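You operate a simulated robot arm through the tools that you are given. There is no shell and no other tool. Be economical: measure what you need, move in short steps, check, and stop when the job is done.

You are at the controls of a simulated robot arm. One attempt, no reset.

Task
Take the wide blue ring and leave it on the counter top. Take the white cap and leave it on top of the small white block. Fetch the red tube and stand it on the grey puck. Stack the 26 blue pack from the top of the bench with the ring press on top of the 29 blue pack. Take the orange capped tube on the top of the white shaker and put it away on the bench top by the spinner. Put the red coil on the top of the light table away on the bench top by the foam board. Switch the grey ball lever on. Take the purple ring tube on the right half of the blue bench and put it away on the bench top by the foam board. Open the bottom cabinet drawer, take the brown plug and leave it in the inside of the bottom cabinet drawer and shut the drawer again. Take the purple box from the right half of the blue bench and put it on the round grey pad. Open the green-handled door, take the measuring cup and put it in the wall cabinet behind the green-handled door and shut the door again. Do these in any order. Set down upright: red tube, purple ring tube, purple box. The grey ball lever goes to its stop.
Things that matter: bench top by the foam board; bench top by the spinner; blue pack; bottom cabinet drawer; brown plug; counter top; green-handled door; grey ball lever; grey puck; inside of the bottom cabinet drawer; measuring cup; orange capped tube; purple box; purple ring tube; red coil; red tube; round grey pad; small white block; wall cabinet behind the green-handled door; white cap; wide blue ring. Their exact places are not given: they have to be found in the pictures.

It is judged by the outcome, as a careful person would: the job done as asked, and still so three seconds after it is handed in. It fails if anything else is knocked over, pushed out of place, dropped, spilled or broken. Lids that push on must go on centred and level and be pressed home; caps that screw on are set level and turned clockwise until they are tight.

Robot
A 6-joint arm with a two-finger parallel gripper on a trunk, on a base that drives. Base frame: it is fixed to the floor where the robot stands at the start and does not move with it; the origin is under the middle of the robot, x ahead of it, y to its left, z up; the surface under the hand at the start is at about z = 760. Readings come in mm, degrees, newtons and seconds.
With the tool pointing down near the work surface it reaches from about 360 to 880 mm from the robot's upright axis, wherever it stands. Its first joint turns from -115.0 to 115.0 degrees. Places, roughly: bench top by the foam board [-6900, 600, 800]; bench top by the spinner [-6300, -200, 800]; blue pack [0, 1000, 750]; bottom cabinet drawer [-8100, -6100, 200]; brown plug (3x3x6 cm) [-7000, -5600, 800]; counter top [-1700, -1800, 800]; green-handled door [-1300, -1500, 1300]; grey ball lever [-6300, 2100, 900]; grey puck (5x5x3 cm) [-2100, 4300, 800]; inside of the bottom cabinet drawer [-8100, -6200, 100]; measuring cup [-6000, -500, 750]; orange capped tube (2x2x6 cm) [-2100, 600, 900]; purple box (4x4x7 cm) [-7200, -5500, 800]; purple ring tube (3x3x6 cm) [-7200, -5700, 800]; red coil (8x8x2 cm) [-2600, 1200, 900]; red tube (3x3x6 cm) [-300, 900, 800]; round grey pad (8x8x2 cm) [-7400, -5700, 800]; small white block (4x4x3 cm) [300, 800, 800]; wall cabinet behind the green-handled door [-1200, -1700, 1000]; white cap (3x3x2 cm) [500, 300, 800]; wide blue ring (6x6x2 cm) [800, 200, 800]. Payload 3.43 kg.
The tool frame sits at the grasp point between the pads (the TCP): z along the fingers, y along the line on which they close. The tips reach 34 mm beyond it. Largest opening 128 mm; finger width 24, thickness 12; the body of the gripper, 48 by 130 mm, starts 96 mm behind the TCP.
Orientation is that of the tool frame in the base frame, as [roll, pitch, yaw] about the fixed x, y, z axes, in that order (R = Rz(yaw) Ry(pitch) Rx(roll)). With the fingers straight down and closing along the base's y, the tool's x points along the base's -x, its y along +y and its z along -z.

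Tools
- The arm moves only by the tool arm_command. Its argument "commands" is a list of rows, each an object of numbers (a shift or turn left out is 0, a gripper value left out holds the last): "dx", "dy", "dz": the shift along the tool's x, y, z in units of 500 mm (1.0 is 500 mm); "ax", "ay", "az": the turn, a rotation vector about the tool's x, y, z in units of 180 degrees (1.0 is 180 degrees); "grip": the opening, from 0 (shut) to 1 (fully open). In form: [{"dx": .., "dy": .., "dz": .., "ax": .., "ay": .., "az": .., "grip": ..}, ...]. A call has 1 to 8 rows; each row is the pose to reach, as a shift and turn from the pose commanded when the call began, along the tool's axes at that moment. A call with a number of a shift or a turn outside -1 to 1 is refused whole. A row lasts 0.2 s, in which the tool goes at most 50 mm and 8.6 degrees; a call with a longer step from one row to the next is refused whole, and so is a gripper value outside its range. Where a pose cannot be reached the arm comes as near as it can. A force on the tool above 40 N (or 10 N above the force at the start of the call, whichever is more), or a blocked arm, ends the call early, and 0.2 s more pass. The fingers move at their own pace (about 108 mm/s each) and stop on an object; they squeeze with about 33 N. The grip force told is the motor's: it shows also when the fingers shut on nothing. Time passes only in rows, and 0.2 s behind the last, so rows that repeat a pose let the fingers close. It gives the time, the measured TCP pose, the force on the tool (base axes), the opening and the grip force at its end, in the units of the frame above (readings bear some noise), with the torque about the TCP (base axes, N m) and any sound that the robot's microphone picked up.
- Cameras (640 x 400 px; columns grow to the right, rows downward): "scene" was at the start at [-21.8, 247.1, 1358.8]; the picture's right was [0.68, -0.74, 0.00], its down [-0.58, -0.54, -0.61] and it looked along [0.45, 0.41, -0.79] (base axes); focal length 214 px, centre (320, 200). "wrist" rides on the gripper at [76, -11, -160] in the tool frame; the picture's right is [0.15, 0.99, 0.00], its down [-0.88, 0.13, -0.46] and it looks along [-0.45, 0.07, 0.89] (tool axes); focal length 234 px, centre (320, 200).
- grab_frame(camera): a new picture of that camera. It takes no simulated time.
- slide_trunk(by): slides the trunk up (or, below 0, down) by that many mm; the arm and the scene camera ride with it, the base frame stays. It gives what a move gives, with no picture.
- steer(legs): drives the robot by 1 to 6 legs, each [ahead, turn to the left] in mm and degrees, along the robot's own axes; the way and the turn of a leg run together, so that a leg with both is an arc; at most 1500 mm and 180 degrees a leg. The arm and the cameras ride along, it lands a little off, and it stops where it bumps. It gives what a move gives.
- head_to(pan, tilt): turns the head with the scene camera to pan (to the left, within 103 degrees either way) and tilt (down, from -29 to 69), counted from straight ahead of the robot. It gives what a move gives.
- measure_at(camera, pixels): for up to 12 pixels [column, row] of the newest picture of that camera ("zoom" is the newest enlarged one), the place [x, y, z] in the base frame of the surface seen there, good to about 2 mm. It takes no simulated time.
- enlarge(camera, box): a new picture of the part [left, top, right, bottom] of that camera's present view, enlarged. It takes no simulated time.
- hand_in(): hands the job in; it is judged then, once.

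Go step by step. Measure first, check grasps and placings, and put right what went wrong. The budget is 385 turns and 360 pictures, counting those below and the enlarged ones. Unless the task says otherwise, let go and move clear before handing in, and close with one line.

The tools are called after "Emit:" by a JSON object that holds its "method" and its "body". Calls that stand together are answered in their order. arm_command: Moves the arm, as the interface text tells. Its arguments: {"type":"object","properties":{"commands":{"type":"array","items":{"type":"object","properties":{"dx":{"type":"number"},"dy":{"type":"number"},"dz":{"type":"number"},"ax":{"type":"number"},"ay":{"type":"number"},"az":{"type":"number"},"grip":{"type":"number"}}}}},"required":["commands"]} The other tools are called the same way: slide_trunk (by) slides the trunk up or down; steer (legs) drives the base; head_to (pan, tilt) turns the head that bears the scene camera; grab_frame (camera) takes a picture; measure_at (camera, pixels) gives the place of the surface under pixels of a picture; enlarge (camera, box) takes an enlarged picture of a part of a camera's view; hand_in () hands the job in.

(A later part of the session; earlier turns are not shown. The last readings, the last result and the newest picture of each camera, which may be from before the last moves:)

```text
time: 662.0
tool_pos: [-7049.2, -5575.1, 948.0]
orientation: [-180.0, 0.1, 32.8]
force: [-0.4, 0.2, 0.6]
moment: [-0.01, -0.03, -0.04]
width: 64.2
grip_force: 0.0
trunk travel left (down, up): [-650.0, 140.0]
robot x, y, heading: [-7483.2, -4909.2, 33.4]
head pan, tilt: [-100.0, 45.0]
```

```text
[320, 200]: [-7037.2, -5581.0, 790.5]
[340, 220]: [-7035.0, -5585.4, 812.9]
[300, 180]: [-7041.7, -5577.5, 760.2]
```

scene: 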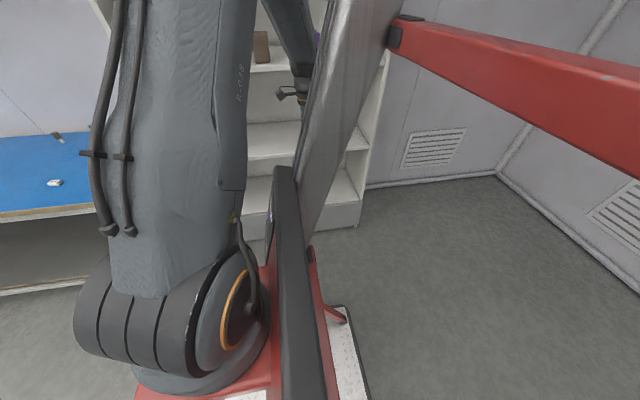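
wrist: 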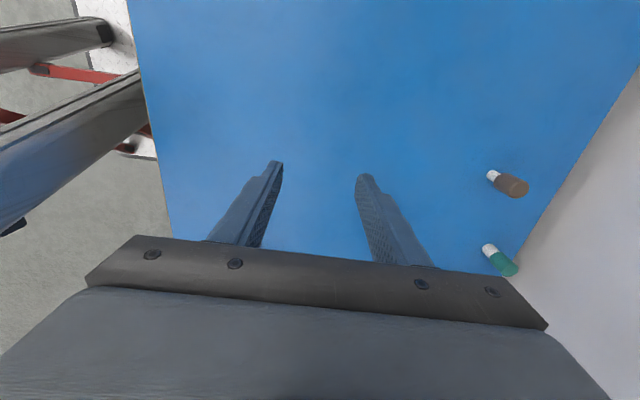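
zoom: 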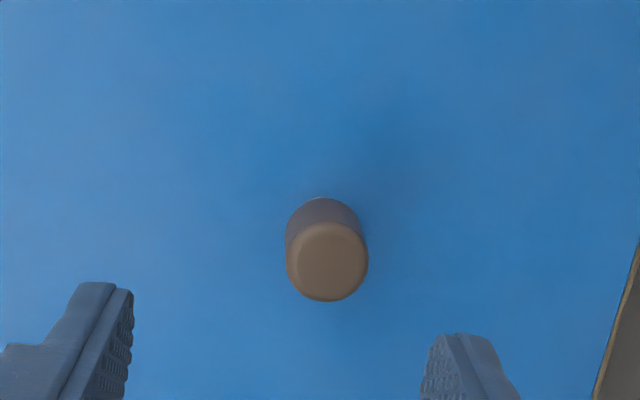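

Emit:
{"method": "measure_at", "body": {"camera": "zoom", "pixels": [[328, 262], [300, 262], [356, 262], [328, 240], [328, 285]]}}

```text
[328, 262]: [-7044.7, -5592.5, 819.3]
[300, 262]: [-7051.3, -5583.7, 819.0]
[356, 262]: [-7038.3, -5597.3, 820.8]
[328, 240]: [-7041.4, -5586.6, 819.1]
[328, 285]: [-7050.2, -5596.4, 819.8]
```

Plug centre (-7045,-5591), top 820. Descending and gripping.

Emit:
{"method": "arm_command", "body": {"commands": [{"dx": -0.011, "dy": 0.031, "dz": 0.06, "grip": 0.4}, {"dx": -0.011, "dy": 0.031, "dz": 0.15}, {"dx": -0.011, "dy": 0.031, "dz": 0.23}, {"dx": -0.011, "dy": 0.031, "dz": 0.28}, {"dx": -0.011, "dy": 0.031, "dz": 0.28}]}}

Emit:
{"method": "enlarge", "body": {"camera": "wrist", "box": [260, 110, 380, 210]}}

```text
time: 663.2
tool_pos: [-7047.3, -5588.0, 807.8]
orientation: [180.0, 0.0, 32.8]
force: [-0.5, 0.7, 0.4]
moment: [0.01, 0.0, -0.02]
width: 51.2
grip_force: 0.0
trunk travel left (down, up): [-650.0, 140.0]
robot x, y, heading: [-7487.7, -4907.8, 33.7]
head pan, tilt: [-100.0, 45.0]
```

```text
4.00 times, centred on (320, 160) of wrist
```

zoom: 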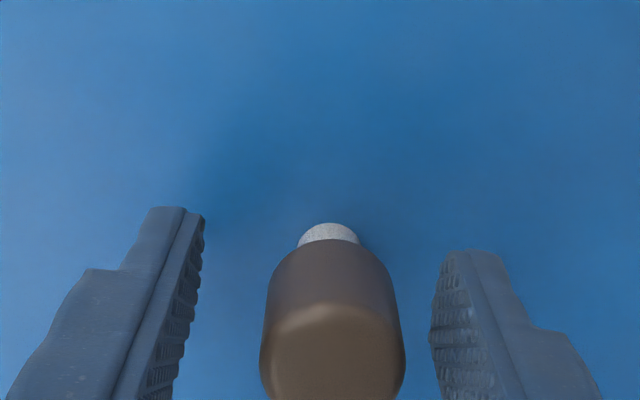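

Emit:
{"method": "arm_command", "body": {"commands": [{"grip": 0.2}, {"grip": 0}, {"grip": 0}, {"dz": -0.05, "grip": 0}, {"dz": -0.14}, {"dz": -0.23}, {"dz": -0.3}]}}

Emit:
{"method": "enlarge", "body": {"camera": "wrist", "box": [260, 110, 380, 210]}}

```text
time: 664.8
tool_pos: [-7048.1, -5589.3, 958.5]
orientation: [-179.9, 0.1, 32.8]
force: [0.0, -0.4, -1.1]
moment: [0.03, -0.01, -0.01]
width: 25.8
grip_force: 33.2
trunk travel left (down, up): [-650.0, 140.0]
robot x, y, heading: [-7485.8, -4906.5, 33.4]
head pan, tilt: [-100.0, 45.0]
```

```text
4.00 times, centred on (320, 160) of wrist
```

zoom: 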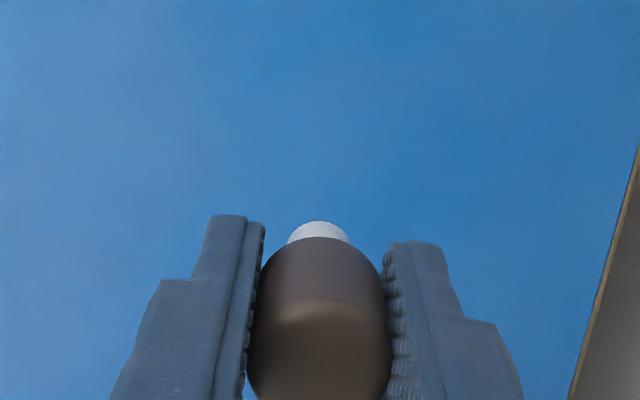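

Plug held. Retracting and driving back to the drawer.

Emit:
{"method": "arm_command", "body": {"commands": [{"dy": -0.095}, {"dy": -0.19}, {"dy": -0.285}, {"dy": -0.38}, {"dy": -0.47}]}}

Emit:
{"method": "steer", "body": {"legs": [[300, 30], [300, -30], [0, -5.6], [-860, 0], [-855, 0], [0, 5.6]]}}

Emit:
{"method": "grab_frame", "body": {"camera": "wrist"}}

```text
time: 666.0
tool_pos: [-7172.8, -5391.2, 956.6]
orientation: [179.9, 0.1, 32.8]
force: [-0.2, -0.1, -1.1]
moment: [0.05, 0.03, 0.01]
width: 26.1
grip_force: 33.1
trunk travel left (down, up): [-650.0, 140.0]
robot x, y, heading: [-7484.1, -4909.6, 33.8]
head pan, tilt: [-100.0, 45.0]
```

```text
time: 679.0
tool_pos: [-8272.9, -5758.9, 958.3]
orientation: [-180.0, 0.0, 34.0]
force: [0.7, -0.1, -0.7]
moment: [-0.01, 0.01, 0.05]
width: 25.7
grip_force: 32.9
trunk travel left (down, up): [-650.0, 140.0]
robot x, y, heading: [-8594.6, -5283.8, 34.7]
head pan, tilt: [-100.0, 45.0]
```

```text
158 pictures are left
```

wrist: 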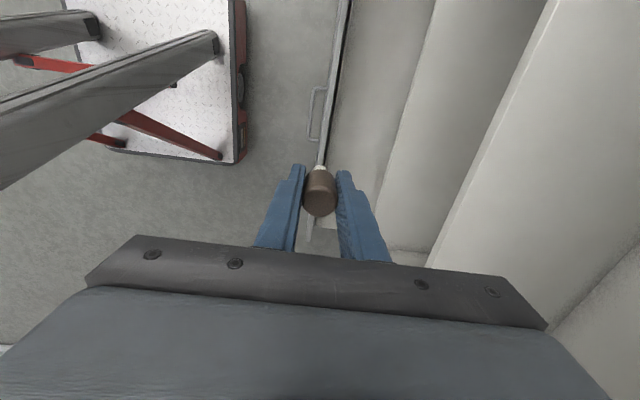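

Emit:
{"method": "arm_command", "body": {"commands": [{"dx": -0.004, "dy": 0.09}, {"dx": -0.01, "dy": 0.18}, {"dx": -0.015, "dy": 0.278}, {"dx": -0.015, "dy": 0.278, "dz": 0.08}, {"dx": -0.015, "dy": 0.278, "dz": 0.17}, {"dx": -0.015, "dy": 0.278, "dz": 0.25}]}}

Emit:
{"method": "slide_trunk", "body": {"by": -300}}

Emit:
{"method": "grab_frame", "body": {"camera": "wrist"}}

```text
time: 680.4
tool_pos: [-8201.0, -5877.6, 831.8]
orientation: [180.0, 0.1, 34.0]
force: [0.4, -0.4, 0.0]
moment: [-0.04, 0.0, 0.02]
width: 25.9
grip_force: 32.8
trunk travel left (down, up): [-650.0, 140.0]
robot x, y, heading: [-8595.4, -5282.4, 34.7]
head pan, tilt: [-100.0, 45.0]
```

```text
time: 683.4
tool_pos: [-8202.1, -5879.1, 532.2]
orientation: [179.9, 0.2, 34.1]
force: [0.1, 0.1, -0.7]
moment: [0.03, 0.01, 0.01]
width: 25.7
grip_force: 33.0
trunk travel left (down, up): [-350.0, 440.0]
robot x, y, heading: [-8593.3, -5282.6, 35.1]
head pan, tilt: [-100.0, 45.0]
```

```text
157 pictures are left
```

wrist: 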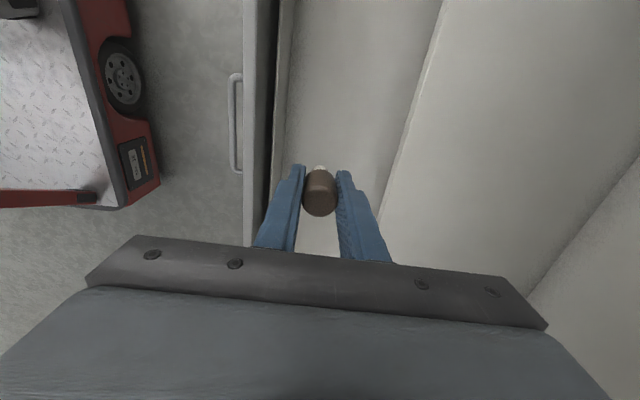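

Emit:
{"method": "measure_at", "body": {"camera": "wrist", "pixels": [[255, 60], [285, 60], [278, 130], [340, 80], [430, 60], [415, 100], [370, 130], [265, 100], [300, 120]]}}

```text
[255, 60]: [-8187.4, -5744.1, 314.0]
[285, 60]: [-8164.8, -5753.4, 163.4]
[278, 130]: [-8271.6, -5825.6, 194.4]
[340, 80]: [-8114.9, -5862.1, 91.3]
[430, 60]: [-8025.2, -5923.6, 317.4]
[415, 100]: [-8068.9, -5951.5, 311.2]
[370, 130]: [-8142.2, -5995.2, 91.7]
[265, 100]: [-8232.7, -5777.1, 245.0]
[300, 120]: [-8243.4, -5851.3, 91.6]
```

Opening spans t -292…-509; centring at -398 and lowering into the drawer.

Emit:
{"method": "arm_command", "body": {"commands": [{"dy": 0.022}, {"dy": 0.045}]}}

Emit:
{"method": "slide_trunk", "body": {"by": -340}}

Emit:
{"method": "grab_frame", "body": {"camera": "wrist"}}

```text
time: 684.0
tool_pos: [-8190.0, -5895.7, 531.7]
orientation: [-179.9, 0.1, 34.1]
force: [-0.4, 0.5, -0.1]
moment: [0.03, 0.0, 0.05]
width: 25.7
grip_force: 33.2
trunk travel left (down, up): [-350.0, 440.0]
robot x, y, heading: [-8597.6, -5285.3, 35.0]
head pan, tilt: [-100.0, 45.0]
```

```text
time: 687.4
tool_pos: [-8189.4, -5896.7, 193.1]
orientation: [179.9, 0.2, 34.0]
force: [0.3, 0.2, -0.4]
moment: [-0.03, -0.01, 0.02]
width: 25.6
grip_force: 32.6
trunk travel left (down, up): [-10.0, 780.0]
robot x, y, heading: [-8597.2, -5286.0, 34.7]
head pan, tilt: [-100.0, 45.0]
```

```text
156 pictures are left
```

wrist: 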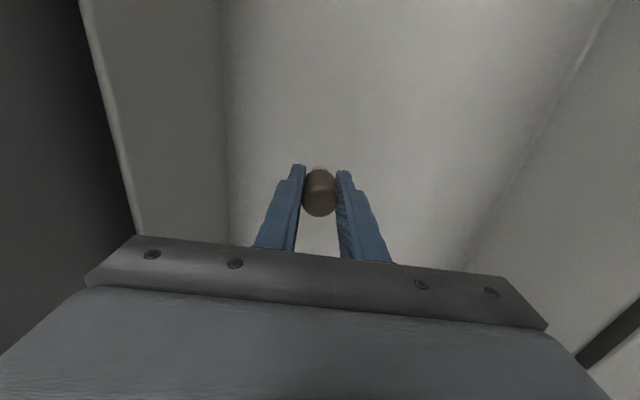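

Emit:
{"method": "arm_command", "body": {"commands": [{"dz": 0.05}, {"dz": 0.09}, {"dz": 0.1}, {"dz": 0.105}, {"dz": 0.11}]}}

```text
time: 688.6
tool_pos: [-8187.8, -5898.3, 139.5]
orientation: [179.8, 0.0, 34.1]
force: [1.9, 2.4, 20.3]
moment: [0.07, -0.08, -0.02]
width: 25.8
grip_force: 33.0
trunk travel left (down, up): [-10.0, 780.0]
robot x, y, heading: [-8599.0, -5283.9, 35.0]
head pan, tilt: [-100.0, 45.0]
```

Emit:
{"method": "arm_command", "body": {"commands": [{"dz": -0.003}, {"dz": -0.003, "grip": 0.3}, {"dz": -0.003, "grip": 0.4}, {"dz": -0.003, "grip": 0.4}, {"dz": -0.08}, {"dz": -0.17}]}}

Emit:
{"method": "slide_trunk", "body": {"by": 330}}

Emit:
{"method": "grab_frame", "body": {"camera": "wrist"}}

```text
time: 690.0
tool_pos: [-8189.3, -5897.4, 223.1]
orientation: [-179.9, -0.1, 34.1]
force: [0.3, 0.5, -0.3]
moment: [-0.02, -0.01, 0.0]
width: 51.1
grip_force: 0.1
trunk travel left (down, up): [-10.0, 780.0]
robot x, y, heading: [-8596.1, -5285.4, 34.5]
head pan, tilt: [-100.0, 45.0]
```

```text
time: 693.2
tool_pos: [-8188.7, -5895.0, 552.9]
orientation: [-180.0, 0.1, 34.0]
force: [0.2, -0.1, 0.4]
moment: [0.0, 0.02, 0.01]
width: 51.0
grip_force: 0.0
trunk travel left (down, up): [-340.0, 450.0]
robot x, y, heading: [-8595.6, -5284.0, 34.9]
head pan, tilt: [-100.0, 45.0]
```

```text
155 pictures are left
```

wrist: 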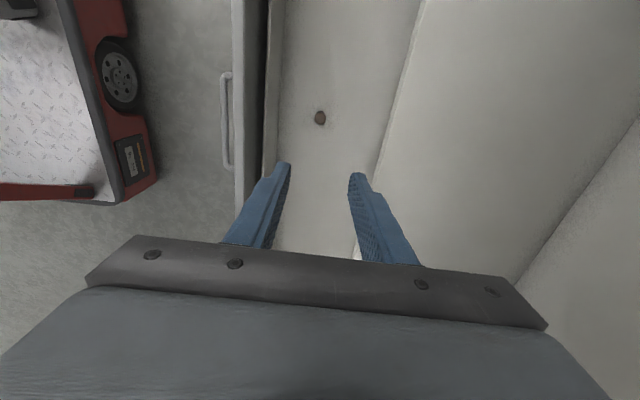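

The plug stands in the drawer. Now shutting it: tilt the tool, move in front of the panel, closed fingers.

Emit:
{"method": "arm_command", "body": {"commands": [{"dy": -0.09, "ax": -0.03, "grip": 0}, {"dy": -0.18, "ax": -0.06}, {"dy": -0.27, "ax": -0.09}, {"dy": -0.364, "ax": -0.111}]}}

Emit:
{"method": "slide_trunk", "body": {"by": -200}}

Emit:
{"method": "grab_frame", "body": {"camera": "wrist"}}

```text
time: 694.2
tool_pos: [-8291.1, -5746.3, 549.5]
orientation: [160.1, 0.1, 34.1]
force: [-0.5, 0.6, 0.0]
moment: [0.0, 0.0, 0.01]
width: 0.0
grip_force: 32.6
trunk travel left (down, up): [-340.0, 450.0]
robot x, y, heading: [-8596.8, -5283.3, 34.7]
head pan, tilt: [-100.0, 45.0]
```

```text
time: 696.4
tool_pos: [-8292.3, -5745.8, 352.9]
orientation: [159.9, 0.1, 34.0]
force: [0.6, -0.2, 0.8]
moment: [-0.01, 0.01, 0.03]
width: 0.0
grip_force: 33.4
trunk travel left (down, up): [-140.0, 650.0]
robot x, y, heading: [-8596.1, -5283.8, 34.7]
head pan, tilt: [-100.0, 45.0]
```

```text
154 pictures are left
```

wrist: 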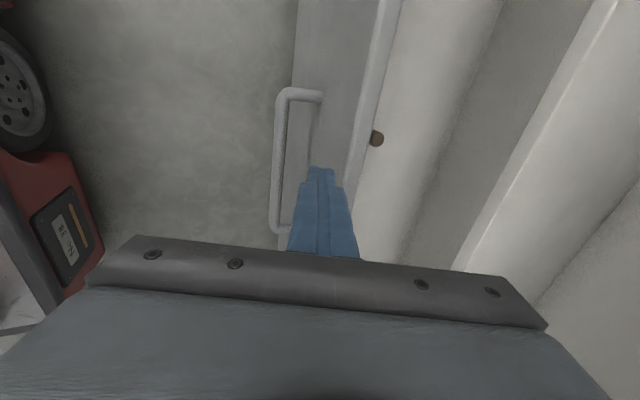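

Emit:
{"method": "measure_at", "body": {"camera": "wrist", "pixels": [[340, 60], [330, 120], [380, 60], [280, 150], [362, 100], [335, 40]]}}

```text
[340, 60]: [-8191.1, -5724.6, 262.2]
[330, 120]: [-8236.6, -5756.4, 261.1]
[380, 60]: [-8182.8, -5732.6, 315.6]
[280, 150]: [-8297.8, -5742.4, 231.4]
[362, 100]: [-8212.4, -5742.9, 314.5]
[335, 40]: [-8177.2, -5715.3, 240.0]
```

Panel outer face at t -253. Lowering 52 mm and pushing the drawer shut.

Emit:
{"method": "slide_trunk", "body": {"by": -52}}

Emit:
{"method": "arm_command", "body": {"commands": [{"dy": 0.06, "dz": 0.022}, {"dy": 0.14, "dz": 0.051}, {"dy": 0.22, "dz": 0.08}, {"dy": 0.3, "dz": 0.109}, {"dy": 0.38, "dz": 0.138}, {"dy": 0.45, "dz": 0.164}, {"dy": 0.47, "dz": 0.171}, {"dy": 0.485, "dz": 0.177}]}}

Emit:
{"method": "grab_frame", "body": {"camera": "wrist"}}

```text
time: 697.3
tool_pos: [-8280.5, -5739.2, 300.7]
orientation: [160.1, 0.3, 34.0]
force: [-0.4, -0.4, -0.1]
moment: [-0.02, 0.0, 0.01]
width: 0.1
grip_force: 33.4
trunk travel left (down, up): [-88.0, 702.0]
robot x, y, heading: [-8595.6, -5282.6, 34.9]
head pan, tilt: [-100.0, 45.0]
```

```text
time: 699.1
tool_pos: [-8140.1, -5947.9, 301.4]
orientation: [160.8, 0.1, 34.1]
force: [-7.3, 12.8, 13.0]
moment: [0.16, 0.1, -0.04]
width: 0.0
grip_force: 33.0
trunk travel left (down, up): [-88.0, 702.0]
robot x, y, heading: [-8598.8, -5287.7, 35.3]
head pan, tilt: [-100.0, 45.0]
stopped in row 8: the force on the tool passed its limit at 55 N (the readings are from after the stop); the commanded pose is now the measured one
```

```text
153 pictures are left
```

wrist: 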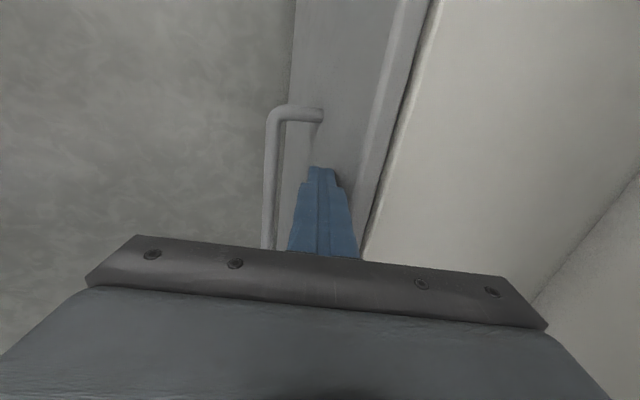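

Emit:
{"method": "measure_at", "body": {"camera": "wrist", "pixels": [[330, 60], [360, 60], [345, 140], [400, 60], [420, 60], [410, 110]]}}

Emit:
{"method": "enlarge", "body": {"camera": "wrist", "box": [320, 0, 480, 120]}}

```text
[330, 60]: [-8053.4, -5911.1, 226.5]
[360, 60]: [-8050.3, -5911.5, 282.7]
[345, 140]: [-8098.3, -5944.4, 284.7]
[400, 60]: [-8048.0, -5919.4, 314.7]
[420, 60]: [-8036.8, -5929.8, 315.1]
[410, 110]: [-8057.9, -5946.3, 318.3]
```

```text
3.33 times, centred on (400, 60) of wrist
```

zoom: 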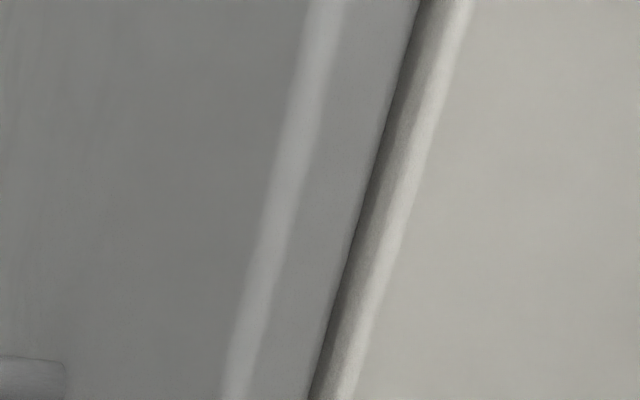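

Panel back at t≈-486: the drawer is shut. Backing off, raising, and going back to the bench for the purple ring tube.

Emit:
{"method": "arm_command", "body": {"commands": [{"dy": -0.08, "dz": -0.03}, {"dy": -0.16, "dz": -0.06}, {"dy": -0.24, "dz": -0.1}, {"dy": -0.32, "dz": -0.14, "ax": 0.03}, {"dy": -0.36, "dz": -0.18, "ax": 0.07}, {"dy": -0.36, "dz": -0.18, "ax": 0.107}]}}

Emit:
{"method": "slide_trunk", "body": {"by": 400}}

Emit:
{"method": "slide_trunk", "body": {"by": 160}}

Emit:
{"method": "grab_frame", "body": {"camera": "wrist"}}

```text
time: 700.5
tool_pos: [-8252.4, -5780.5, 326.2]
orientation: [-179.9, 0.1, 34.2]
force: [-0.7, 0.3, -0.1]
moment: [-0.02, 0.01, 0.02]
width: 0.1
grip_force: 33.1
trunk travel left (down, up): [-88.0, 702.0]
robot x, y, heading: [-8596.8, -5288.1, 35.0]
head pan, tilt: [-100.0, 45.0]
```

```text
time: 704.3
tool_pos: [-8251.8, -5782.0, 725.2]
orientation: [179.9, 0.1, 34.0]
force: [0.4, -0.6, -0.6]
moment: [-0.01, 0.0, 0.0]
width: 0.0
grip_force: 33.0
trunk travel left (down, up): [-488.0, 302.0]
robot x, y, heading: [-8597.1, -5287.4, 35.0]
head pan, tilt: [-100.0, 45.0]
```

```text
time: 706.1
tool_pos: [-8251.3, -5783.3, 884.8]
orientation: [179.9, 0.0, 34.0]
force: [0.4, 0.2, -0.5]
moment: [0.04, -0.01, 0.0]
width: 0.0
grip_force: 32.6
trunk travel left (down, up): [-648.0, 142.0]
robot x, y, heading: [-8600.3, -5282.4, 34.9]
head pan, tilt: [-100.0, 45.0]
```

```text
151 pictures are left
```

wrist: 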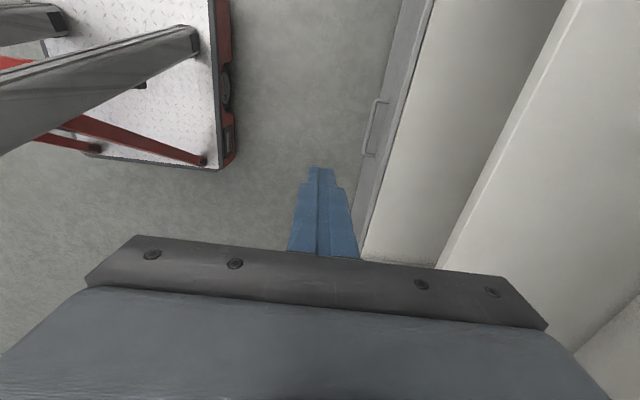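

Emit:
{"method": "arm_command", "body": {"commands": [{"dy": -0.03, "dz": -0.07, "grip": 0.5}, {"dy": -0.06, "dz": -0.15, "grip": 0.5}]}}

Emit:
{"method": "steer", "body": {"legs": [[0, -6.5], [800, 0], [720, 0], [0, 5.2], [-300, 30], [-300, -30]]}}

Emit:
{"method": "grab_frame", "body": {"camera": "wrist"}}

```text
time: 706.7
tool_pos: [-8269.6, -5756.2, 961.0]
orientation: [180.0, 0.1, 34.0]
force: [0.7, -0.1, -0.3]
moment: [0.05, 0.05, -0.01]
width: 64.1
grip_force: 0.1
trunk travel left (down, up): [-648.0, 142.0]
robot x, y, heading: [-8593.9, -5287.2, 34.7]
head pan, tilt: [-100.0, 45.0]
```

```text
time: 719.0
tool_pos: [-7327.5, -5486.4, 961.9]
orientation: [180.0, 0.2, 33.3]
force: [0.4, -0.1, 0.3]
moment: [-0.02, -0.02, 0.02]
width: 64.0
grip_force: 0.0
trunk travel left (down, up): [-648.0, 142.0]
robot x, y, heading: [-7645.8, -5011.7, 34.0]
head pan, tilt: [-100.0, 45.0]
```

```text
150 pictures are left
```

wrist: 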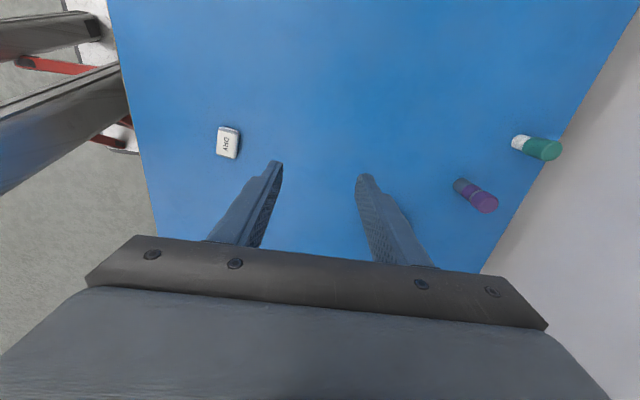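

Emit:
{"method": "arm_command", "body": {"commands": [{"dx": -0.013, "dy": 0.09}, {"dx": -0.027, "dy": 0.18}, {"dx": -0.04, "dy": 0.27}, {"dx": -0.054, "dy": 0.36}, {"dx": -0.068, "dy": 0.45}]}}

Emit:
{"method": "enlarge", "body": {"camera": "wrist", "box": [270, 90, 390, 190]}}

```text
time: 720.2
tool_pos: [-7230.6, -5692.3, 961.4]
orientation: [-180.0, 0.1, 33.3]
force: [0.3, 0.4, 1.4]
moment: [-0.05, -0.04, 0.02]
width: 64.0
grip_force: 0.1
trunk travel left (down, up): [-648.0, 142.0]
robot x, y, heading: [-7644.6, -5014.4, 34.2]
head pan, tilt: [-100.0, 45.0]
```

```text
4.00 times, centred on (330, 140) of wrist
```

zoom: 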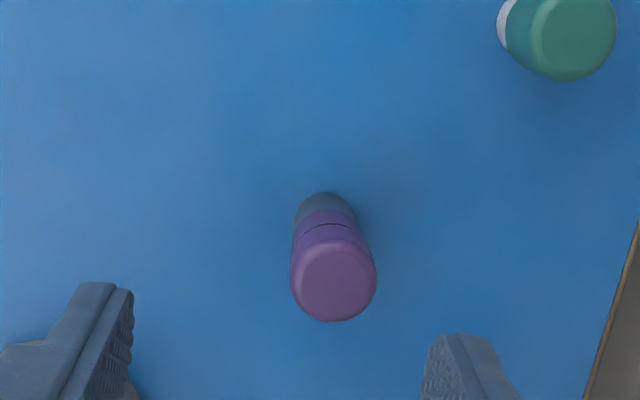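

Emit:
{"method": "measure_at", "body": {"camera": "zoom", "pixels": [[334, 282], [305, 282], [362, 282], [334, 262], [334, 305], [325, 200]]}}

```text
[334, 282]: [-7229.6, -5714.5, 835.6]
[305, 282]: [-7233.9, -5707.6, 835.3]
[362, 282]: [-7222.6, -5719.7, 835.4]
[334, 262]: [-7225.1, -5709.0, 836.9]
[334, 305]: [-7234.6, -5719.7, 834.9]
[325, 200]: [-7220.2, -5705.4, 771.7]
```

Emit:
{"method": "arm_command", "body": {"commands": [{"dx": -0.021, "dy": 0.038, "dz": 0.06, "grip": 0.4}, {"dx": -0.021, "dy": 0.038, "dz": 0.15}, {"dx": -0.021, "dy": 0.038, "dz": 0.24}, {"dx": -0.021, "dy": 0.038, "dz": 0.299}, {"dx": -0.021, "dy": 0.038, "dz": 0.299}]}}

Emit:
{"method": "enlarge", "body": {"camera": "wrist", "box": [260, 110, 380, 210]}}

```text
time: 721.4
tool_pos: [-7227.6, -5713.3, 811.0]
orientation: [179.8, 0.1, 33.3]
force: [0.1, -0.4, 0.7]
moment: [-0.04, 0.03, 0.0]
width: 51.3
grip_force: 0.0
trunk travel left (down, up): [-648.0, 142.0]
robot x, y, heading: [-7646.1, -5013.5, 34.0]
head pan, tilt: [-100.0, 45.0]
```

```text
4.00 times, centred on (320, 160) of wrist
```

zoom: 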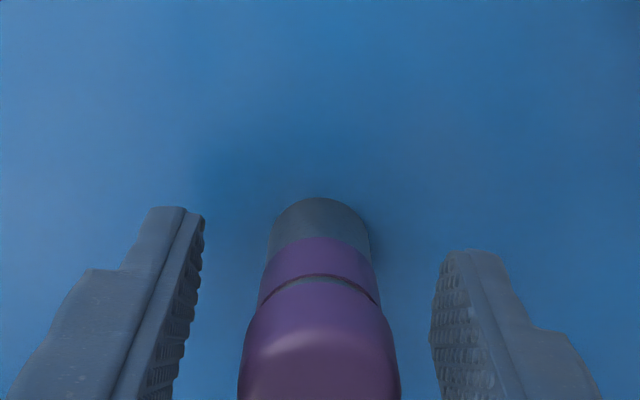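

Centred. Gripping and lifting the ring tube.

Emit:
{"method": "arm_command", "body": {"commands": [{"grip": 0.2}, {"grip": 0}, {"grip": 0}, {"dz": -0.05, "grip": 0}, {"dz": -0.14}, {"dz": -0.23}, {"dz": -0.32}]}}

Emit:
{"method": "arm_command", "body": {"commands": [{"dy": -0.095}, {"dy": -0.19}, {"dy": -0.285}, {"dy": -0.38}, {"dy": -0.47}]}}

Emit:
{"method": "steer", "body": {"legs": [[300, 30], [300, -30]]}}

Emit:
{"method": "grab_frame", "body": {"camera": "wrist"}}

```text
time: 723.0
tool_pos: [-7230.7, -5713.0, 971.9]
orientation: [180.0, 0.1, 33.3]
force: [-1.2, -0.6, -0.7]
moment: [0.04, 0.0, 0.01]
width: 23.6
grip_force: 32.7
trunk travel left (down, up): [-648.0, 142.0]
robot x, y, heading: [-7646.5, -5011.1, 34.2]
head pan, tilt: [-100.0, 45.0]
heard: snap
```

```text
time: 724.2
tool_pos: [-7359.1, -5517.9, 969.5]
orientation: [179.9, 0.1, 33.3]
force: [0.2, -0.4, -0.1]
moment: [0.01, 0.04, 0.02]
width: 25.6
grip_force: 32.9
trunk travel left (down, up): [-648.0, 142.0]
robot x, y, heading: [-7645.0, -5010.7, 34.1]
head pan, tilt: [-100.0, 45.0]
```

```text
time: 727.8
tool_pos: [-6973.3, -5071.7, 969.4]
orientation: [179.9, 0.0, 33.7]
force: [0.8, -0.7, 0.2]
moment: [0.03, 0.02, 0.01]
width: 25.6
grip_force: 33.1
trunk travel left (down, up): [-648.0, 142.0]
robot x, y, heading: [-7265.1, -4564.3, 34.7]
head pan, tilt: [-100.0, 45.0]
```

```text
147 pictures are left
```

wrist: 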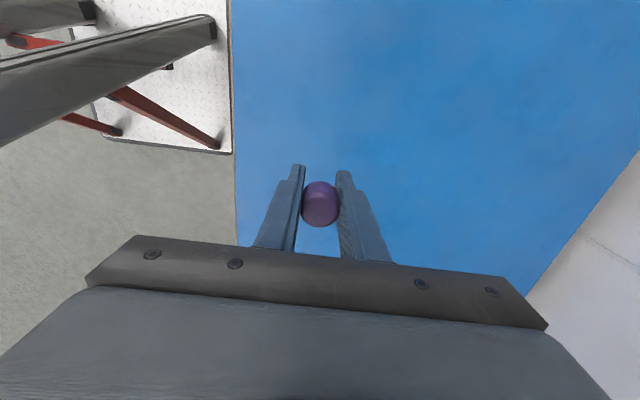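

A "snap" was heard and I see only the purple cap in the gripper: the cap came off. I'll return and put it back on.

Emit:
{"method": "steer", "body": {"legs": [[-300, 30], [-300, -30]]}}

Emit:
{"method": "grab_frame", "body": {"camera": "wrist"}}

Emit:
{"method": "enlarge", "body": {"camera": "wrist", "box": [400, 100, 600, 260]}}

```text
time: 731.5
tool_pos: [-7355.8, -5517.1, 969.3]
orientation: [179.9, 0.1, 33.5]
force: [-0.3, 0.8, -0.2]
moment: [0.02, 0.03, 0.01]
width: 25.9
grip_force: 32.9
trunk travel left (down, up): [-648.0, 142.0]
robot x, y, heading: [-7645.2, -5012.7, 34.3]
head pan, tilt: [-100.0, 45.0]
```

```text
146 pictures are left
```

wrist: 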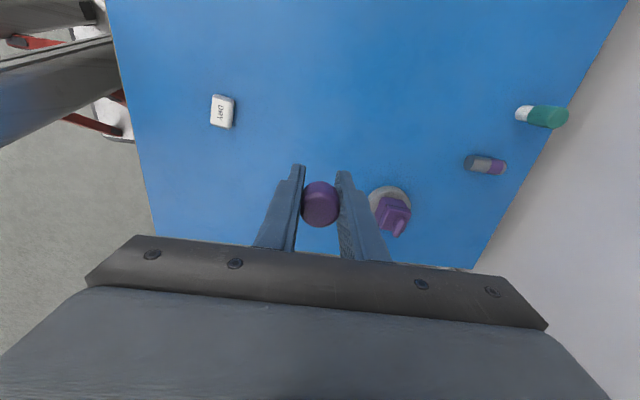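

```text
2.50 times, centred on (500, 180) of wrist
```

zoom: 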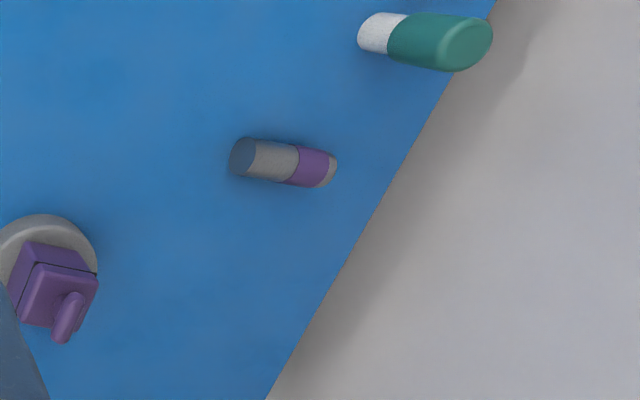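

The tube body still stands upright with its purple ring. Measuring its top.

Emit:
{"method": "enlarge", "body": {"camera": "wrist", "box": [460, 145, 524, 185]}}

Emit:
{"method": "measure_at", "body": {"camera": "zoom", "pixels": [[450, 230], [430, 230], [400, 220], [470, 220], [300, 200], [200, 180]]}}

```text
10.00 times, centred on (492, 165) of wrist
```

zoom: 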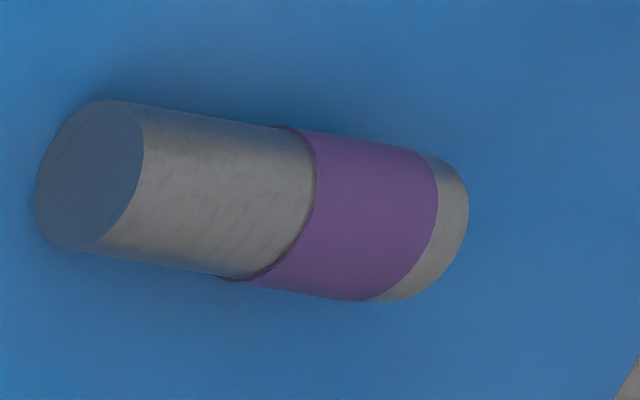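

```text
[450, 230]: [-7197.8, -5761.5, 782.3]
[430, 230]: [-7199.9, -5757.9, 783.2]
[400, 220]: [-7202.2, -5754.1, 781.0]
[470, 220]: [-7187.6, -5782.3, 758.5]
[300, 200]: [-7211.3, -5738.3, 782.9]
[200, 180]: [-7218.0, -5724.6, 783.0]
```

The tube body fell on its side after the cap came off, so I'll: set the cap down, re-erect the tube, press the cap home, then carry it by its body. First measure the cap in the gripper and the tube.

Emit:
{"method": "measure_at", "body": {"camera": "wrist", "pixels": [[320, 212], [320, 205], [318, 186], [310, 210], [330, 210]]}}

Emit:
{"method": "enlarge", "body": {"camera": "wrist", "box": [280, 150, 360, 240]}}

```text
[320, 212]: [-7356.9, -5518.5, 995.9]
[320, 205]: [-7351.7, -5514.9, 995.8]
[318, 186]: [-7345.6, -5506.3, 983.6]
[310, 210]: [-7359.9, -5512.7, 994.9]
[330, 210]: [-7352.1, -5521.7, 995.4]
```

```text
4.44 times, centred on (320, 195) of wrist
```

zoom: 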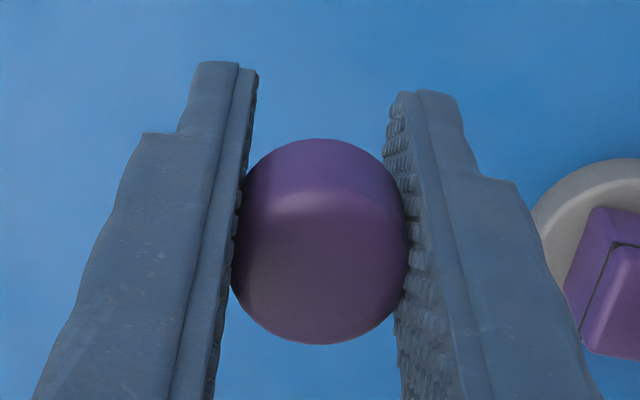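

The cap sits ~41 mm above the fingertips. I'll bring the tips right to the bench at a free spot and open very gently so it slides down guided.

Emit:
{"method": "arm_command", "body": {"commands": [{"dx": 0.09, "dy": -0.02}, {"dx": 0.184, "dy": -0.039}, {"dx": 0.184, "dy": -0.039, "dz": 0.09}, {"dx": 0.184, "dy": -0.039, "dz": 0.18}, {"dx": 0.184, "dy": -0.039, "dz": 0.27}, {"dx": 0.184, "dy": -0.039, "dz": 0.33}, {"dx": 0.184, "dy": -0.039, "dz": 0.346}]}}

Emit:
{"method": "arm_command", "body": {"commands": [{"dz": 0.002, "grip": 0.2}, {"dz": 0.002, "grip": 0.206}, {"dz": 0.002, "grip": 0.21}, {"dz": 0.002, "grip": 0.214}]}}

Emit:
{"method": "enlarge", "body": {"camera": "wrist", "box": [280, 150, 360, 240]}}

```text
time: 733.1
tool_pos: [-7292.2, -5450.4, 795.9]
orientation: [179.8, 0.1, 33.6]
force: [-0.3, 0.8, 0.4]
moment: [-0.01, 0.01, 0.01]
width: 26.2
grip_force: 33.4
trunk travel left (down, up): [-648.0, 142.0]
robot x, y, heading: [-7646.9, -5010.4, 34.4]
head pan, tilt: [-100.0, 45.0]
```

```text
time: 734.1
tool_pos: [-7291.9, -5449.5, 795.9]
orientation: [179.9, 0.2, 33.4]
force: [0.2, -0.3, -0.1]
moment: [0.0, -0.02, -0.01]
width: 27.9
grip_force: 0.3
trunk travel left (down, up): [-648.0, 142.0]
robot x, y, heading: [-7646.3, -5013.7, 34.1]
head pan, tilt: [-100.0, 45.0]
```

```text
4.44 times, centred on (320, 195) of wrist
```

zoom: 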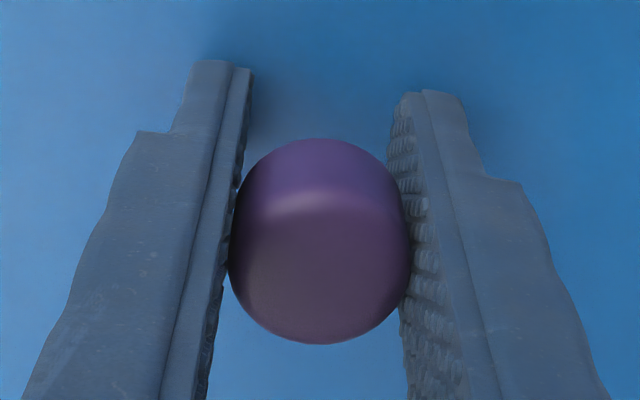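

Emit:
{"method": "arm_command", "body": {"commands": [{"grip": 0.22}, {"grip": 0.226}, {"grip": 0.23}, {"grip": 0.23}]}}

Emit:
{"method": "enlarge", "body": {"camera": "wrist", "box": [280, 150, 360, 240]}}

```text
time: 735.1
tool_pos: [-7291.0, -5451.1, 795.6]
orientation: [179.8, 0.1, 33.6]
force: [-0.9, 0.7, -0.8]
moment: [0.01, -0.02, -0.03]
width: 29.1
grip_force: 0.0
trunk travel left (down, up): [-648.0, 142.0]
robot x, y, heading: [-7643.1, -5012.8, 34.4]
head pan, tilt: [-100.0, 45.0]
```

```text
4.44 times, centred on (320, 195) of wrist
```

zoom: 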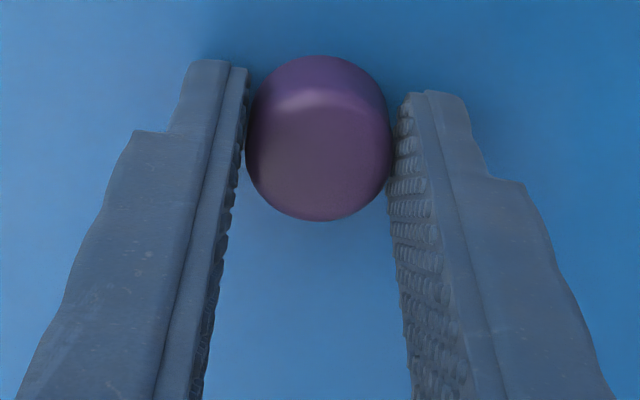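

The cap slid down and stands on the bench. Opening a bit and rising, then checking it and the tube.

Emit:
{"method": "arm_command", "body": {"commands": [{"grip": 0.35}, {"grip": 0.35}, {"dz": -0.08}, {"dz": -0.17}, {"dz": -0.26}, {"dz": -0.34}]}}

Emit:
{"method": "grab_frame", "body": {"camera": "wrist"}}

Emit:
{"method": "measure_at", "body": {"camera": "wrist", "pixels": [[322, 142], [320, 136]]}}

```text
time: 736.5
tool_pos: [-7290.3, -5448.4, 965.7]
orientation: [179.9, 0.2, 33.5]
force: [-0.1, -0.2, -0.3]
moment: [0.01, 0.03, 0.0]
width: 44.8
grip_force: 0.1
trunk travel left (down, up): [-648.0, 142.0]
robot x, y, heading: [-7644.2, -5010.8, 34.0]
head pan, tilt: [-100.0, 45.0]
```

```text
140 pictures are left
```

wrist: 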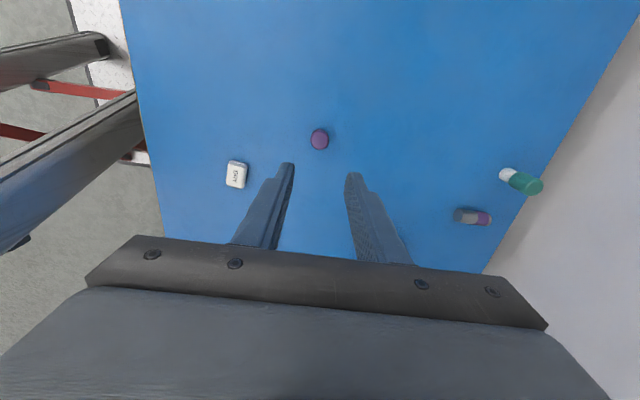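

```text
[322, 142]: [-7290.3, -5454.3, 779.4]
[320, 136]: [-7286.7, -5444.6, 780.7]
```

Cap stands upright at (-7289,-5450). Now looking at the fallen tube from above.

Emit:
{"method": "arm_command", "body": {"commands": [{"dx": -0.026, "dy": 0.083, "grip": 0.8}, {"dx": -0.052, "dy": 0.166}, {"dx": -0.079, "dy": 0.25}, {"dx": -0.105, "dy": 0.333}, {"dx": -0.13, "dy": 0.416}, {"dx": -0.155, "dy": 0.48}]}}

Emit:
{"method": "enlarge", "body": {"camera": "wrist", "box": [300, 90, 460, 190]}}

Emit:
{"method": "measure_at", "body": {"camera": "zoom", "pixels": [[320, 200], [250, 200], [400, 200], [450, 200], [500, 200], [200, 200]]}}

```text
time: 737.9
tool_pos: [-7221.7, -5691.1, 967.0]
orientation: [179.9, 0.1, 33.5]
force: [1.1, 0.2, 0.7]
moment: [-0.05, 0.0, 0.01]
width: 102.2
grip_force: 0.0
trunk travel left (down, up): [-648.0, 142.0]
robot x, y, heading: [-7647.2, -5014.1, 34.3]
head pan, tilt: [-100.0, 45.0]
```

```text
4.00 times, centred on (380, 140) of wrist
```

zoom: 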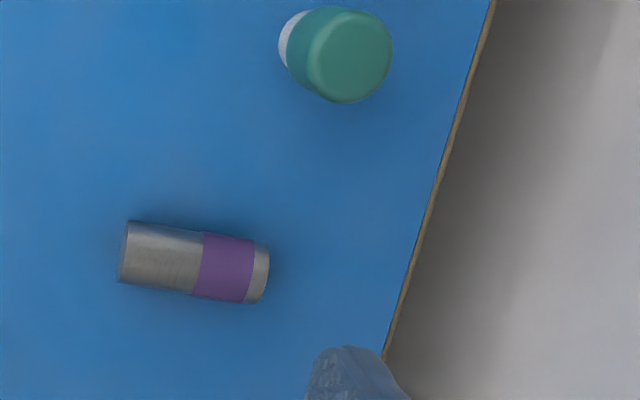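

```text
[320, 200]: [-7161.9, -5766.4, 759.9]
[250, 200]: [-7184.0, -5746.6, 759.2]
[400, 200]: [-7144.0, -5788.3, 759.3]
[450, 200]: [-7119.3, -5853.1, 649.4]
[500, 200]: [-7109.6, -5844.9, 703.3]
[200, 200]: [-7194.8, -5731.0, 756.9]
```

Emit:
{"method": "measure_at", "body": {"camera": "zoom", "pixels": [[126, 252], [180, 260], [225, 267], [262, 274], [190, 235], [190, 285], [400, 290]]}}

```text
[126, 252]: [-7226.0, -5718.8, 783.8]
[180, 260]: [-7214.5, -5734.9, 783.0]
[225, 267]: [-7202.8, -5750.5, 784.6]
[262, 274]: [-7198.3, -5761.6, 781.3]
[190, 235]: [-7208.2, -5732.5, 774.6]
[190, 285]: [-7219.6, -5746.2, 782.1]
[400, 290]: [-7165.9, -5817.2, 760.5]
```

Tube: bottom end (-7227,-5717), neck end (-7196,-5764), axis along -t, room behind it. I'll grip it lengthwise and bring it to the front.

Emit:
{"method": "arm_command", "body": {"commands": [{"dx": -0.02, "dy": 0.05, "grip": 0.75}, {"dx": -0.038, "dy": 0.093, "dz": 0.07}, {"dx": -0.038, "dy": 0.093, "dz": 0.16}, {"dx": -0.038, "dy": 0.093, "dz": 0.25}, {"dx": -0.038, "dy": 0.093, "dz": 0.32}, {"dx": -0.038, "dy": 0.093, "dz": 0.34}]}}

Emit:
{"method": "grab_frame", "body": {"camera": "wrist"}}

```text
time: 739.3
tool_pos: [-7218.0, -5729.5, 797.2]
orientation: [179.9, 0.1, 33.5]
force: [0.1, 0.4, 0.1]
moment: [-0.03, 0.0, 0.01]
width: 96.1
grip_force: 0.1
out of reach, approached as far as the arm can: row 2, 3, 4, 5, 6
trunk travel left (down, up): [-648.0, 142.0]
robot x, y, heading: [-7644.0, -5010.1, 34.4]
head pan, tilt: [-100.0, 45.0]
```

```text
138 pictures are left
```

wrist: 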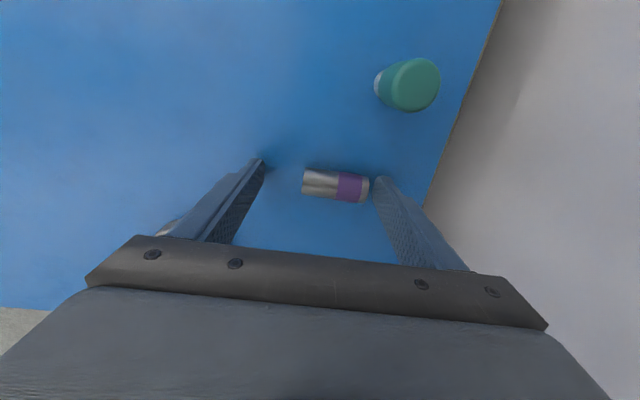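

Reach is 13 mm short but the tube is between the fingers. Adjusting -8 mm in x and closing lengthwise.

Emit:
{"method": "arm_command", "body": {"commands": [{"dx": -0.016, "grip": 0.75}, {"dx": -0.016, "grip": 0.55}, {"dx": -0.016, "grip": 0.4}, {"dx": -0.016, "grip": 0.3}, {"dx": -0.016, "grip": 0.3}]}}

Emit:
{"method": "grab_frame", "body": {"camera": "wrist"}}

```text
time: 740.5
tool_pos: [-7225.4, -5734.3, 797.3]
orientation: [179.9, 0.1, 33.4]
force: [-0.4, -0.2, 1.7]
moment: [0.05, 0.02, 0.02]
width: 53.9
grip_force: 32.8
trunk travel left (down, up): [-648.0, 142.0]
robot x, y, heading: [-7644.1, -5013.1, 34.5]
head pan, tilt: [-100.0, 45.0]
```

```text
137 pictures are left
```

wrist: 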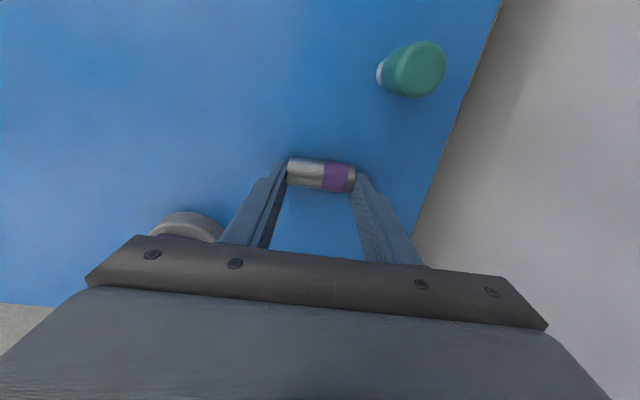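

Gripped lengthwise. Lifting and carrying it to a free front area, turning so its neck points to about -20°.

Emit:
{"method": "arm_command", "body": {"commands": [{"dz": -0.08}, {"dz": -0.17}, {"dx": 0.052, "dy": -0.08, "dz": -0.2, "az": -0.034}, {"dx": 0.104, "dy": -0.162, "dz": -0.2, "az": -0.068}, {"dx": 0.156, "dy": -0.243, "dz": -0.2, "az": -0.102}, {"dx": 0.208, "dy": -0.324, "dz": -0.2, "az": -0.136}, {"dx": 0.26, "dy": -0.405, "dz": -0.2, "az": -0.17}, {"dx": 0.311, "dy": -0.486, "dz": -0.2, "az": -0.203}]}}

Emit:
{"method": "grab_frame", "body": {"camera": "wrist"}}

```text
time: 742.3
tool_pos: [-7231.4, -5446.9, 895.0]
orientation: [180.0, 0.1, 70.1]
force: [0.5, -0.2, -1.1]
moment: [0.06, 0.01, 0.0]
width: 54.0
grip_force: 33.0
trunk travel left (down, up): [-648.0, 142.0]
robot x, y, heading: [-7645.2, -5012.8, 34.4]
head pan, tilt: [-100.0, 45.0]
```

```text
136 pictures are left
```

wrist: 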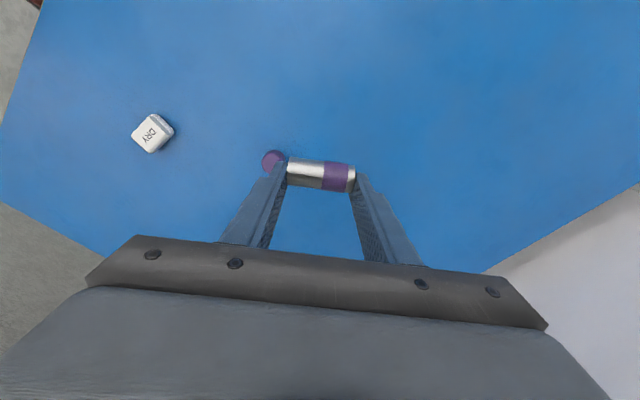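

Emit:
{"method": "arm_command", "body": {"commands": [{"dx": 0.08, "dy": -0.005}, {"dx": 0.16, "dy": -0.01}, {"dx": 0.222, "dy": -0.015}, {"dx": 0.222, "dy": -0.015, "dz": 0.08}, {"dx": 0.222, "dy": -0.015, "dz": 0.15}, {"dx": 0.222, "dy": -0.015, "dz": 0.188}, {"dx": 0.222, "dy": -0.015, "dz": 0.195}]}}

Emit:
{"method": "grab_frame", "body": {"camera": "wrist"}}

```text
time: 743.9
tool_pos: [-7199.3, -5341.5, 798.5]
orientation: [180.0, 0.0, 70.1]
force: [0.1, -0.2, -0.7]
moment: [-0.02, -0.03, 0.01]
width: 54.0
grip_force: 33.2
trunk travel left (down, up): [-648.0, 142.0]
robot x, y, heading: [-7646.1, -5014.6, 34.2]
head pan, tilt: [-100.0, 45.0]
```

```text
135 pictures are left
```

wrist: 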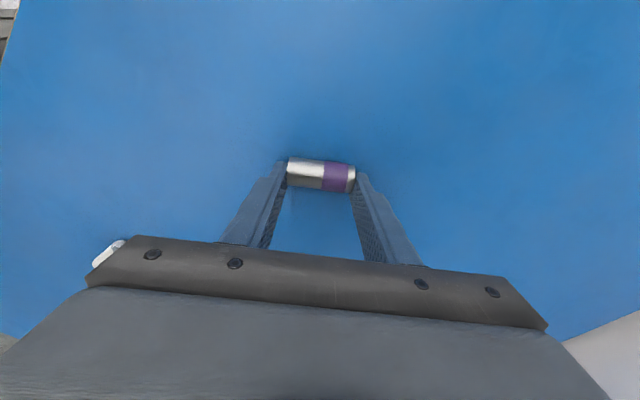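

Emit:
{"method": "arm_command", "body": {"commands": [{"dz": 0.003}, {"dz": 0.003, "grip": 0.5}, {"dz": 0.003, "grip": 0.62}, {"dz": 0.003, "grip": 0.62}, {"dz": -0.07}, {"dz": -0.15}]}}

Emit:
{"method": "arm_command", "body": {"commands": [{"az": 0.047, "dz": -0.03}, {"az": 0.094, "dz": -0.06}, {"az": 0.141, "dz": -0.08}, {"az": 0.188, "dz": -0.08}, {"az": 0.235, "dz": -0.08}, {"az": 0.282, "dz": -0.08}, {"az": 0.329, "dz": -0.08}, {"az": 0.376, "dz": -0.08}]}}

Emit:
{"method": "arm_command", "body": {"commands": [{"az": 0.047}, {"az": 0.094}, {"az": 0.124}]}}

Emit:
{"method": "grab_frame", "body": {"camera": "wrist"}}

```text
time: 745.3
tool_pos: [-7198.8, -5338.4, 875.2]
orientation: [-180.0, 0.0, 70.0]
force: [0.0, -0.6, -0.2]
moment: [0.05, 0.01, 0.01]
width: 79.4
grip_force: 0.1
trunk travel left (down, up): [-648.0, 142.0]
robot x, y, heading: [-7644.3, -5010.3, 34.3]
head pan, tilt: [-100.0, 45.0]
```

```text
time: 747.1
tool_pos: [-7200.3, -5338.6, 915.3]
orientation: [179.9, 0.0, 2.4]
force: [-0.1, -0.1, -0.2]
moment: [0.01, 0.04, 0.0]
width: 79.4
grip_force: 0.0
trunk travel left (down, up): [-648.0, 142.0]
robot x, y, heading: [-7642.9, -5015.2, 34.3]
head pan, tilt: [-100.0, 45.0]
```

```text
time: 747.9
tool_pos: [-7198.2, -5339.0, 914.8]
orientation: [179.9, 0.0, -20.0]
force: [0.0, 0.4, -0.5]
moment: [0.04, 0.0, 0.01]
width: 79.6
grip_force: 0.0
trunk travel left (down, up): [-648.0, 142.0]
robot x, y, heading: [-7646.6, -5010.8, 34.3]
head pan, tilt: [-100.0, 45.0]
```

```text
134 pictures are left
```

wrist: 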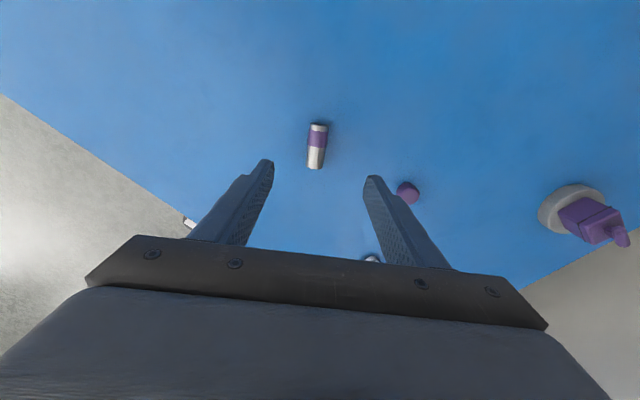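

The tube is aligned with the tool's x, neck away. Measuring it.

Emit:
{"method": "enlarge", "body": {"camera": "wrist", "box": [285, 115, 349, 180]}}

Emit:
{"method": "measure_at", "body": {"camera": "wrist", "pixels": [[318, 126], [317, 140], [315, 155], [314, 165]]}}

```text
6.15 times, centred on (317, 148) of wrist
```

zoom: 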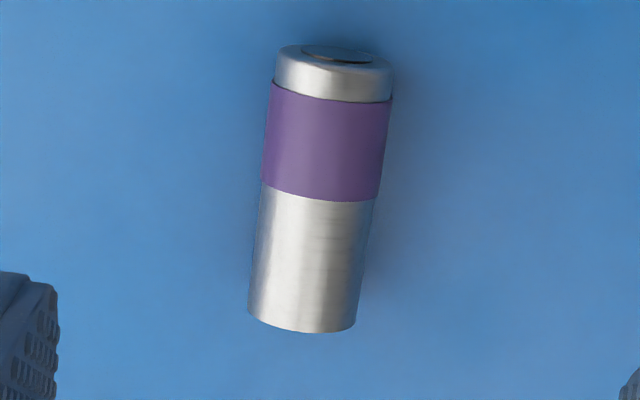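

```text
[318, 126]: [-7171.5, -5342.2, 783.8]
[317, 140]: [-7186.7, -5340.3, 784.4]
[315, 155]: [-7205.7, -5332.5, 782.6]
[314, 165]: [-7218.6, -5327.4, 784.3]
```

Gripping the tube crosswise, 36 mm above its base end.

Emit:
{"method": "arm_command", "body": {"commands": [{"dx": 0.021, "dy": -0.011, "dz": 0.08, "grip": 0.5}, {"dx": 0.021, "dy": -0.011, "dz": 0.17}, {"dx": 0.021, "dy": -0.011, "dz": 0.23}, {"dx": 0.021, "dy": -0.011, "dz": 0.237, "grip": 0.3}, {"dx": 0.021, "dy": -0.011, "dz": 0.237, "grip": 0}, {"dx": 0.021, "dy": -0.011, "dz": 0.237, "grip": 0}, {"dx": 0.021, "dy": -0.011, "dz": 0.237, "grip": 0}]}}

Emit:
{"method": "enlarge", "body": {"camera": "wrist", "box": [260, 110, 380, 210]}}

```text
time: 749.5
tool_pos: [-7186.9, -5336.5, 795.5]
orientation: [180.0, 0.1, -19.9]
force: [-0.3, -1.1, 0.3]
moment: [-0.02, -0.01, -0.01]
width: 22.8
grip_force: 32.5
trunk travel left (down, up): [-648.0, 142.0]
robot x, y, heading: [-7649.8, -5009.6, 34.3]
head pan, tilt: [-100.0, 45.0]
```

```text
4.00 times, centred on (320, 160) of wrist
```

zoom: 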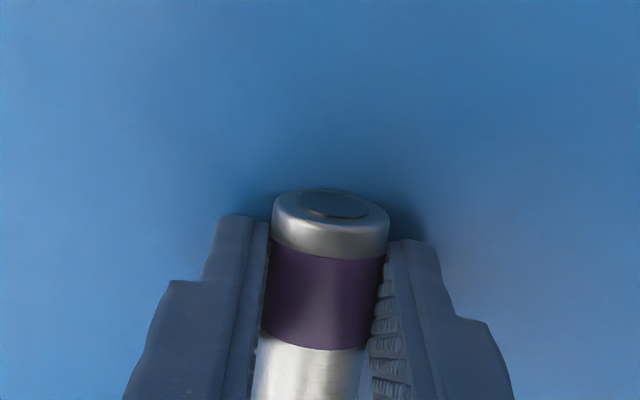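

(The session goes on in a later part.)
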